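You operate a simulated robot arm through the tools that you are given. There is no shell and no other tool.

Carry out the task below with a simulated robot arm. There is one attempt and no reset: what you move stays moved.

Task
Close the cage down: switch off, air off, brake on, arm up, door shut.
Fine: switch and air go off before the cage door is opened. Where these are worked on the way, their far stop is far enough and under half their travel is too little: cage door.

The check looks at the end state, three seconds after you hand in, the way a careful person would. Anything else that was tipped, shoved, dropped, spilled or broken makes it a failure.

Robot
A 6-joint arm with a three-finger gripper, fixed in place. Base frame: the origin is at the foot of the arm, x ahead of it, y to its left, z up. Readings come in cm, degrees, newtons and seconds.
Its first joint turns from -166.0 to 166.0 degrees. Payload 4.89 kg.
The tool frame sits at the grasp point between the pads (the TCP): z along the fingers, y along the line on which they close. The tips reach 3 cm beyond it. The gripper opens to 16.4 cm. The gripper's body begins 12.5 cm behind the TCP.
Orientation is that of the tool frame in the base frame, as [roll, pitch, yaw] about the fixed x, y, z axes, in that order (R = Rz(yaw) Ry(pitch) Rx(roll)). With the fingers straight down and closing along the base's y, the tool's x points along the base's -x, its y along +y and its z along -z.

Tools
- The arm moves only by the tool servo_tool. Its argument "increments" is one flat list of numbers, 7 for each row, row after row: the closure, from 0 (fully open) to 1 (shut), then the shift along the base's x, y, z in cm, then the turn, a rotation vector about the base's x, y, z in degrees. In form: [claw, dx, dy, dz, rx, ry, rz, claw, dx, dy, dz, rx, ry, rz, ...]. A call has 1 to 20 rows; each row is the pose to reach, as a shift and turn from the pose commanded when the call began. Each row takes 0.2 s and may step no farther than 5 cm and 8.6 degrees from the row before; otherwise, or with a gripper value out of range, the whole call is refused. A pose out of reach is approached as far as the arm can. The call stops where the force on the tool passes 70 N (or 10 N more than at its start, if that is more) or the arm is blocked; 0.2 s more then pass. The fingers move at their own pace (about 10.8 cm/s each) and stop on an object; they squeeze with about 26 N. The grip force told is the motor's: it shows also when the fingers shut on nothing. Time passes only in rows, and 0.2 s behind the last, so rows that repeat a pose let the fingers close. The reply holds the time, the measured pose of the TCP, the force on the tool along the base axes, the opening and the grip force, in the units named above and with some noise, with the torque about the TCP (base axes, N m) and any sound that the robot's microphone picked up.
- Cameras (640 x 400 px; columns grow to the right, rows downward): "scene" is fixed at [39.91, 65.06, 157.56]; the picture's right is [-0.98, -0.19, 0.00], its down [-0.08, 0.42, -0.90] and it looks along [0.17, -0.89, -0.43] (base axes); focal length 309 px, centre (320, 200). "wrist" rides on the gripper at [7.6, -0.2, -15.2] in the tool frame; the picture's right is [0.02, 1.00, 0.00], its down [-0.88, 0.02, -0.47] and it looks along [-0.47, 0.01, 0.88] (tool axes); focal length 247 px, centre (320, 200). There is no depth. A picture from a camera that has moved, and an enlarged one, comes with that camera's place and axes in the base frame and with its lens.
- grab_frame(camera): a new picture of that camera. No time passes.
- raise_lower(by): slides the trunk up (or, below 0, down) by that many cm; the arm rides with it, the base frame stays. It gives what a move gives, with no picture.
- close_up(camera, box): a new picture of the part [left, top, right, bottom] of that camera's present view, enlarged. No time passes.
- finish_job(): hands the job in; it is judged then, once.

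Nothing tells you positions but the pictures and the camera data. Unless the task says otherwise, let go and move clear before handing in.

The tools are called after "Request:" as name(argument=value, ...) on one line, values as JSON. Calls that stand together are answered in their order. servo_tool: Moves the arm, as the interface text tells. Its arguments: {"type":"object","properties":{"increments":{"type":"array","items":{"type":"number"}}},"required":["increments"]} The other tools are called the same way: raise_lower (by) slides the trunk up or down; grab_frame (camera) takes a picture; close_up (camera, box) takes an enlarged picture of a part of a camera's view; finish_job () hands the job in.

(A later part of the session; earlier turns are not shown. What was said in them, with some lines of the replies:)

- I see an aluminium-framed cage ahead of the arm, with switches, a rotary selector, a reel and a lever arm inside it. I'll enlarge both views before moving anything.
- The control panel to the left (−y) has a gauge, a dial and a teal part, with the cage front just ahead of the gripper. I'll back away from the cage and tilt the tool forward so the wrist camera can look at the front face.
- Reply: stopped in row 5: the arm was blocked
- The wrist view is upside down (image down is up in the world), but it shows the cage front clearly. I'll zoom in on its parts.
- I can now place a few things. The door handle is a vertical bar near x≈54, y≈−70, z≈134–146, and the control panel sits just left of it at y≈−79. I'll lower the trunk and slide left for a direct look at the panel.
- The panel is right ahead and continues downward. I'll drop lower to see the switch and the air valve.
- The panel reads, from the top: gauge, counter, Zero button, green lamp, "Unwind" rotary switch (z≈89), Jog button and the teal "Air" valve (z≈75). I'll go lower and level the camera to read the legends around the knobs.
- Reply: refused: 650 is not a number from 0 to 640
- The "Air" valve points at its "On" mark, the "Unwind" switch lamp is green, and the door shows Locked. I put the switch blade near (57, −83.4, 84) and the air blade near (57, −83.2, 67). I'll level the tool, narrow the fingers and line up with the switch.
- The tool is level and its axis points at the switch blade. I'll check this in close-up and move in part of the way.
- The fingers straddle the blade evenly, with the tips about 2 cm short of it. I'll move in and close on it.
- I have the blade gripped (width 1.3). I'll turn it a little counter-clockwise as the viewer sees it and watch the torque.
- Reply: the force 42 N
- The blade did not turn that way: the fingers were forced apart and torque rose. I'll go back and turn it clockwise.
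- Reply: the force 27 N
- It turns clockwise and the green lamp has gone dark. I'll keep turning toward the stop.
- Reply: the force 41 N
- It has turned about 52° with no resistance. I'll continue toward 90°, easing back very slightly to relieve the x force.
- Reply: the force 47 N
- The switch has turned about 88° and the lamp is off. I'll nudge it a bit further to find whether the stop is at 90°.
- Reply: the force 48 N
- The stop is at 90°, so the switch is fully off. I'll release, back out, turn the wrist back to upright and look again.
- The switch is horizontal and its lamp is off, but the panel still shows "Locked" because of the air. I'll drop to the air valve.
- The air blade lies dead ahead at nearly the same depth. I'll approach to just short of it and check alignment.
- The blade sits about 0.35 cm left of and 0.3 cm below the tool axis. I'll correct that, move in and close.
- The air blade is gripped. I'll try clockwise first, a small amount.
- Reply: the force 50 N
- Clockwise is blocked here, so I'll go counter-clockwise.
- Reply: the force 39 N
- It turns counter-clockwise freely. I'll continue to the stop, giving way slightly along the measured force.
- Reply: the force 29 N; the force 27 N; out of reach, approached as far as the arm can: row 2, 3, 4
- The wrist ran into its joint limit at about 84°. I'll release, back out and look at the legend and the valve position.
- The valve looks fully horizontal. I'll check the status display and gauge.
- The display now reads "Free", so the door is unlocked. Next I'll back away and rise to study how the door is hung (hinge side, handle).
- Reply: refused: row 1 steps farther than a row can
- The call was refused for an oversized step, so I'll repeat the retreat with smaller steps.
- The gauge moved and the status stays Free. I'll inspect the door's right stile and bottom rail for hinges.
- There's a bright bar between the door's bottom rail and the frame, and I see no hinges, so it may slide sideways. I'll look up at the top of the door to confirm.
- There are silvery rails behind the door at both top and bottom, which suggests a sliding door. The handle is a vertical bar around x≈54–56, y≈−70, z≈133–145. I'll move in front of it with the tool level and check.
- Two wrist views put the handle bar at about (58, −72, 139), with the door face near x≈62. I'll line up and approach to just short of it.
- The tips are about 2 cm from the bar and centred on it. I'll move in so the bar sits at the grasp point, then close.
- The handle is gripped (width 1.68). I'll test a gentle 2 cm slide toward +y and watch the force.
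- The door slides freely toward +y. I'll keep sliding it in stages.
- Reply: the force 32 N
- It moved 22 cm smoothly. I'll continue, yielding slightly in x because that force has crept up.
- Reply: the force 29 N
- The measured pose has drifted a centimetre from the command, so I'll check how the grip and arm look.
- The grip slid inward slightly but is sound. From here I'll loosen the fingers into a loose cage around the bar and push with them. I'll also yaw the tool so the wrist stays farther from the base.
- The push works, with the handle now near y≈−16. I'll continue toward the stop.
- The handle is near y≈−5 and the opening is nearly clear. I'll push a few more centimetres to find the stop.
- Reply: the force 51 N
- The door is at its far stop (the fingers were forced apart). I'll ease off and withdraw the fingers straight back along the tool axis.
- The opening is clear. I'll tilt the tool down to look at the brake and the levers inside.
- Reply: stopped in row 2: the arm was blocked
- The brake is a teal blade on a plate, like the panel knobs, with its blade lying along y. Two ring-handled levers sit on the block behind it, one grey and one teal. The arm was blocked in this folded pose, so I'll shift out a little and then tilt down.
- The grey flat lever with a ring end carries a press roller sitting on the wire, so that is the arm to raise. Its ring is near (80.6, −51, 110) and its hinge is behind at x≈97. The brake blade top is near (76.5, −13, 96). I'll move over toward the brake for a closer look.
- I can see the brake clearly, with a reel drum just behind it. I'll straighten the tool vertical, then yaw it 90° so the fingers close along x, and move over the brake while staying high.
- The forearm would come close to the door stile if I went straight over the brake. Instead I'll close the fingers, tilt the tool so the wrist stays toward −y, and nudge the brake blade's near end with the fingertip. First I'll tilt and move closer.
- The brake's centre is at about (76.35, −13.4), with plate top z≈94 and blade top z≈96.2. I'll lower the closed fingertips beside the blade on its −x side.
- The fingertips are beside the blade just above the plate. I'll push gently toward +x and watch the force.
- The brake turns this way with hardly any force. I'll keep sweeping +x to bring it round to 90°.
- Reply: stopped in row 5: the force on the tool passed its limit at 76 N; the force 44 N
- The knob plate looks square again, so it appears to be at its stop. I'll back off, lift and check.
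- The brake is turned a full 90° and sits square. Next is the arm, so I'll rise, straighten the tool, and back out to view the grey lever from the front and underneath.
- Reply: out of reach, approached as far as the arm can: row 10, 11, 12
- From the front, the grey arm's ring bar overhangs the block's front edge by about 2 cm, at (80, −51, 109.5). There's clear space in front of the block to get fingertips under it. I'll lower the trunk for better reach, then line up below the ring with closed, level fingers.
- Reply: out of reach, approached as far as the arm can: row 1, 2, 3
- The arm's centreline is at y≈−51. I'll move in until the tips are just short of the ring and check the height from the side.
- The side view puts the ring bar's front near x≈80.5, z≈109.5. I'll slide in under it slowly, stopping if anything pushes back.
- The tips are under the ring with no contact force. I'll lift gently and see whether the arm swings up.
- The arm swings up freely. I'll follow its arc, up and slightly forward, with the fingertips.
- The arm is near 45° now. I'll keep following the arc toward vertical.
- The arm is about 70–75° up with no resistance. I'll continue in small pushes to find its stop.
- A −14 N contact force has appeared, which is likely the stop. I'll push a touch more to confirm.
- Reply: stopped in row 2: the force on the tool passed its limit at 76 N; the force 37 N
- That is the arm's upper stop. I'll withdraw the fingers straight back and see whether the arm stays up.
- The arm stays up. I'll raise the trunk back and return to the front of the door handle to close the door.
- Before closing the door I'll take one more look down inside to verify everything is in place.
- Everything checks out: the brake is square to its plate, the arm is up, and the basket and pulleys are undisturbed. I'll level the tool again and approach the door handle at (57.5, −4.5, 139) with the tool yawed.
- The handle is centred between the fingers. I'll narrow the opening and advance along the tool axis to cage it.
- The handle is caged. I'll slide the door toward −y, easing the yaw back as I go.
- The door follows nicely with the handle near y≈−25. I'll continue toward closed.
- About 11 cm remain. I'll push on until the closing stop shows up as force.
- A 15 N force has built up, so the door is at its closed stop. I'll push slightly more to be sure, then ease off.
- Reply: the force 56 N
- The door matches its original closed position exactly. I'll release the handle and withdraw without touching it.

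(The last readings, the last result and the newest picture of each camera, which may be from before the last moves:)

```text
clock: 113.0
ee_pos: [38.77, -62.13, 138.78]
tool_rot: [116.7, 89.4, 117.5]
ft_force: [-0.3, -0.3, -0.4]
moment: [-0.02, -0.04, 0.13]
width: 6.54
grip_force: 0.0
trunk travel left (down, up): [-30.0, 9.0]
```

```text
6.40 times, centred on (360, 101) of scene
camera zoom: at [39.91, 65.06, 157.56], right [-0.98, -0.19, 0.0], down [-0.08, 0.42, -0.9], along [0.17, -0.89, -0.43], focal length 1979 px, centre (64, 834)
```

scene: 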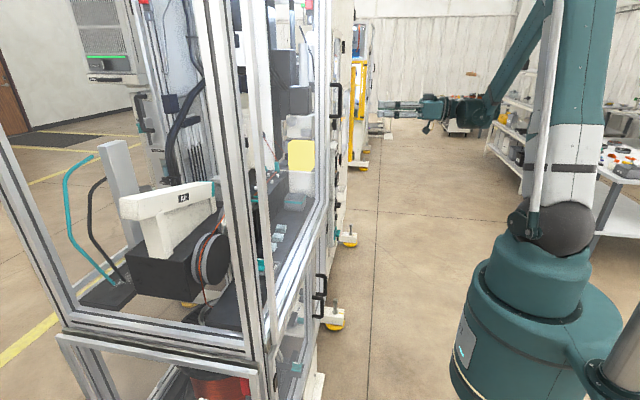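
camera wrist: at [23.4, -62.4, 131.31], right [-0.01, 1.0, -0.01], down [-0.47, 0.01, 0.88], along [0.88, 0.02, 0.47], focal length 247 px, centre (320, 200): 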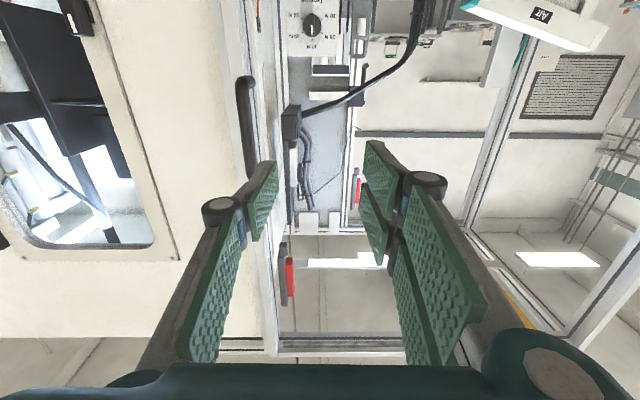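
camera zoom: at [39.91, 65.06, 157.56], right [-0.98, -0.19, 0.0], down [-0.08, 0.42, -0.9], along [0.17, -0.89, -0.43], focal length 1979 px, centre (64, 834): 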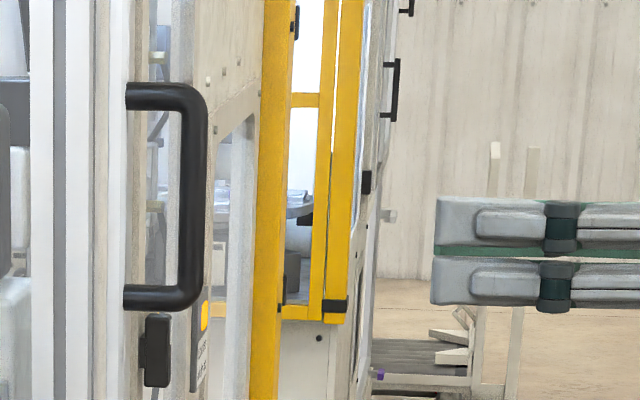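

The door is shut, and I checked the rest before closing it: switch off (lamp dark), air off and brake turned. The arm is still up and the gripper is clear, so I'm handing in.

Request:
finish_job()

```text
The job is handed in.
```

The cage is closed down and the job is handed in; no result came back from the check. All positions below were confirmed on camera.

- **Switch:** the Unwind switch is turned 90° to its stop and its green lamp is off.
- **Air:** the Air valve is turned to horizontal. After that the door display changed from "Locked" to "Free". Both were off before I opened the door.
- **Door, on the way:** I slid it to its far stop before working inside.
- **Brake:** the blade is turned 90° and sits square on its plate. The plate carries no on/off marks, so I took the turned position as on.
- **Arm:** the grey roller arm is lifted to its upper stop, and it stayed up when I withdrew. The nearby teal-ringed lever I took to be something else and left alone.
- **Door, final:** it is slid back to its closed stop and matches its starting position. The gripper is clear of it.

While turning the brake, the tool met about 76 N. It was probably the gripper body touching the pulley knob behind the brake. I compared the pulley and knob with the earlier pictures afterwards and saw no change.
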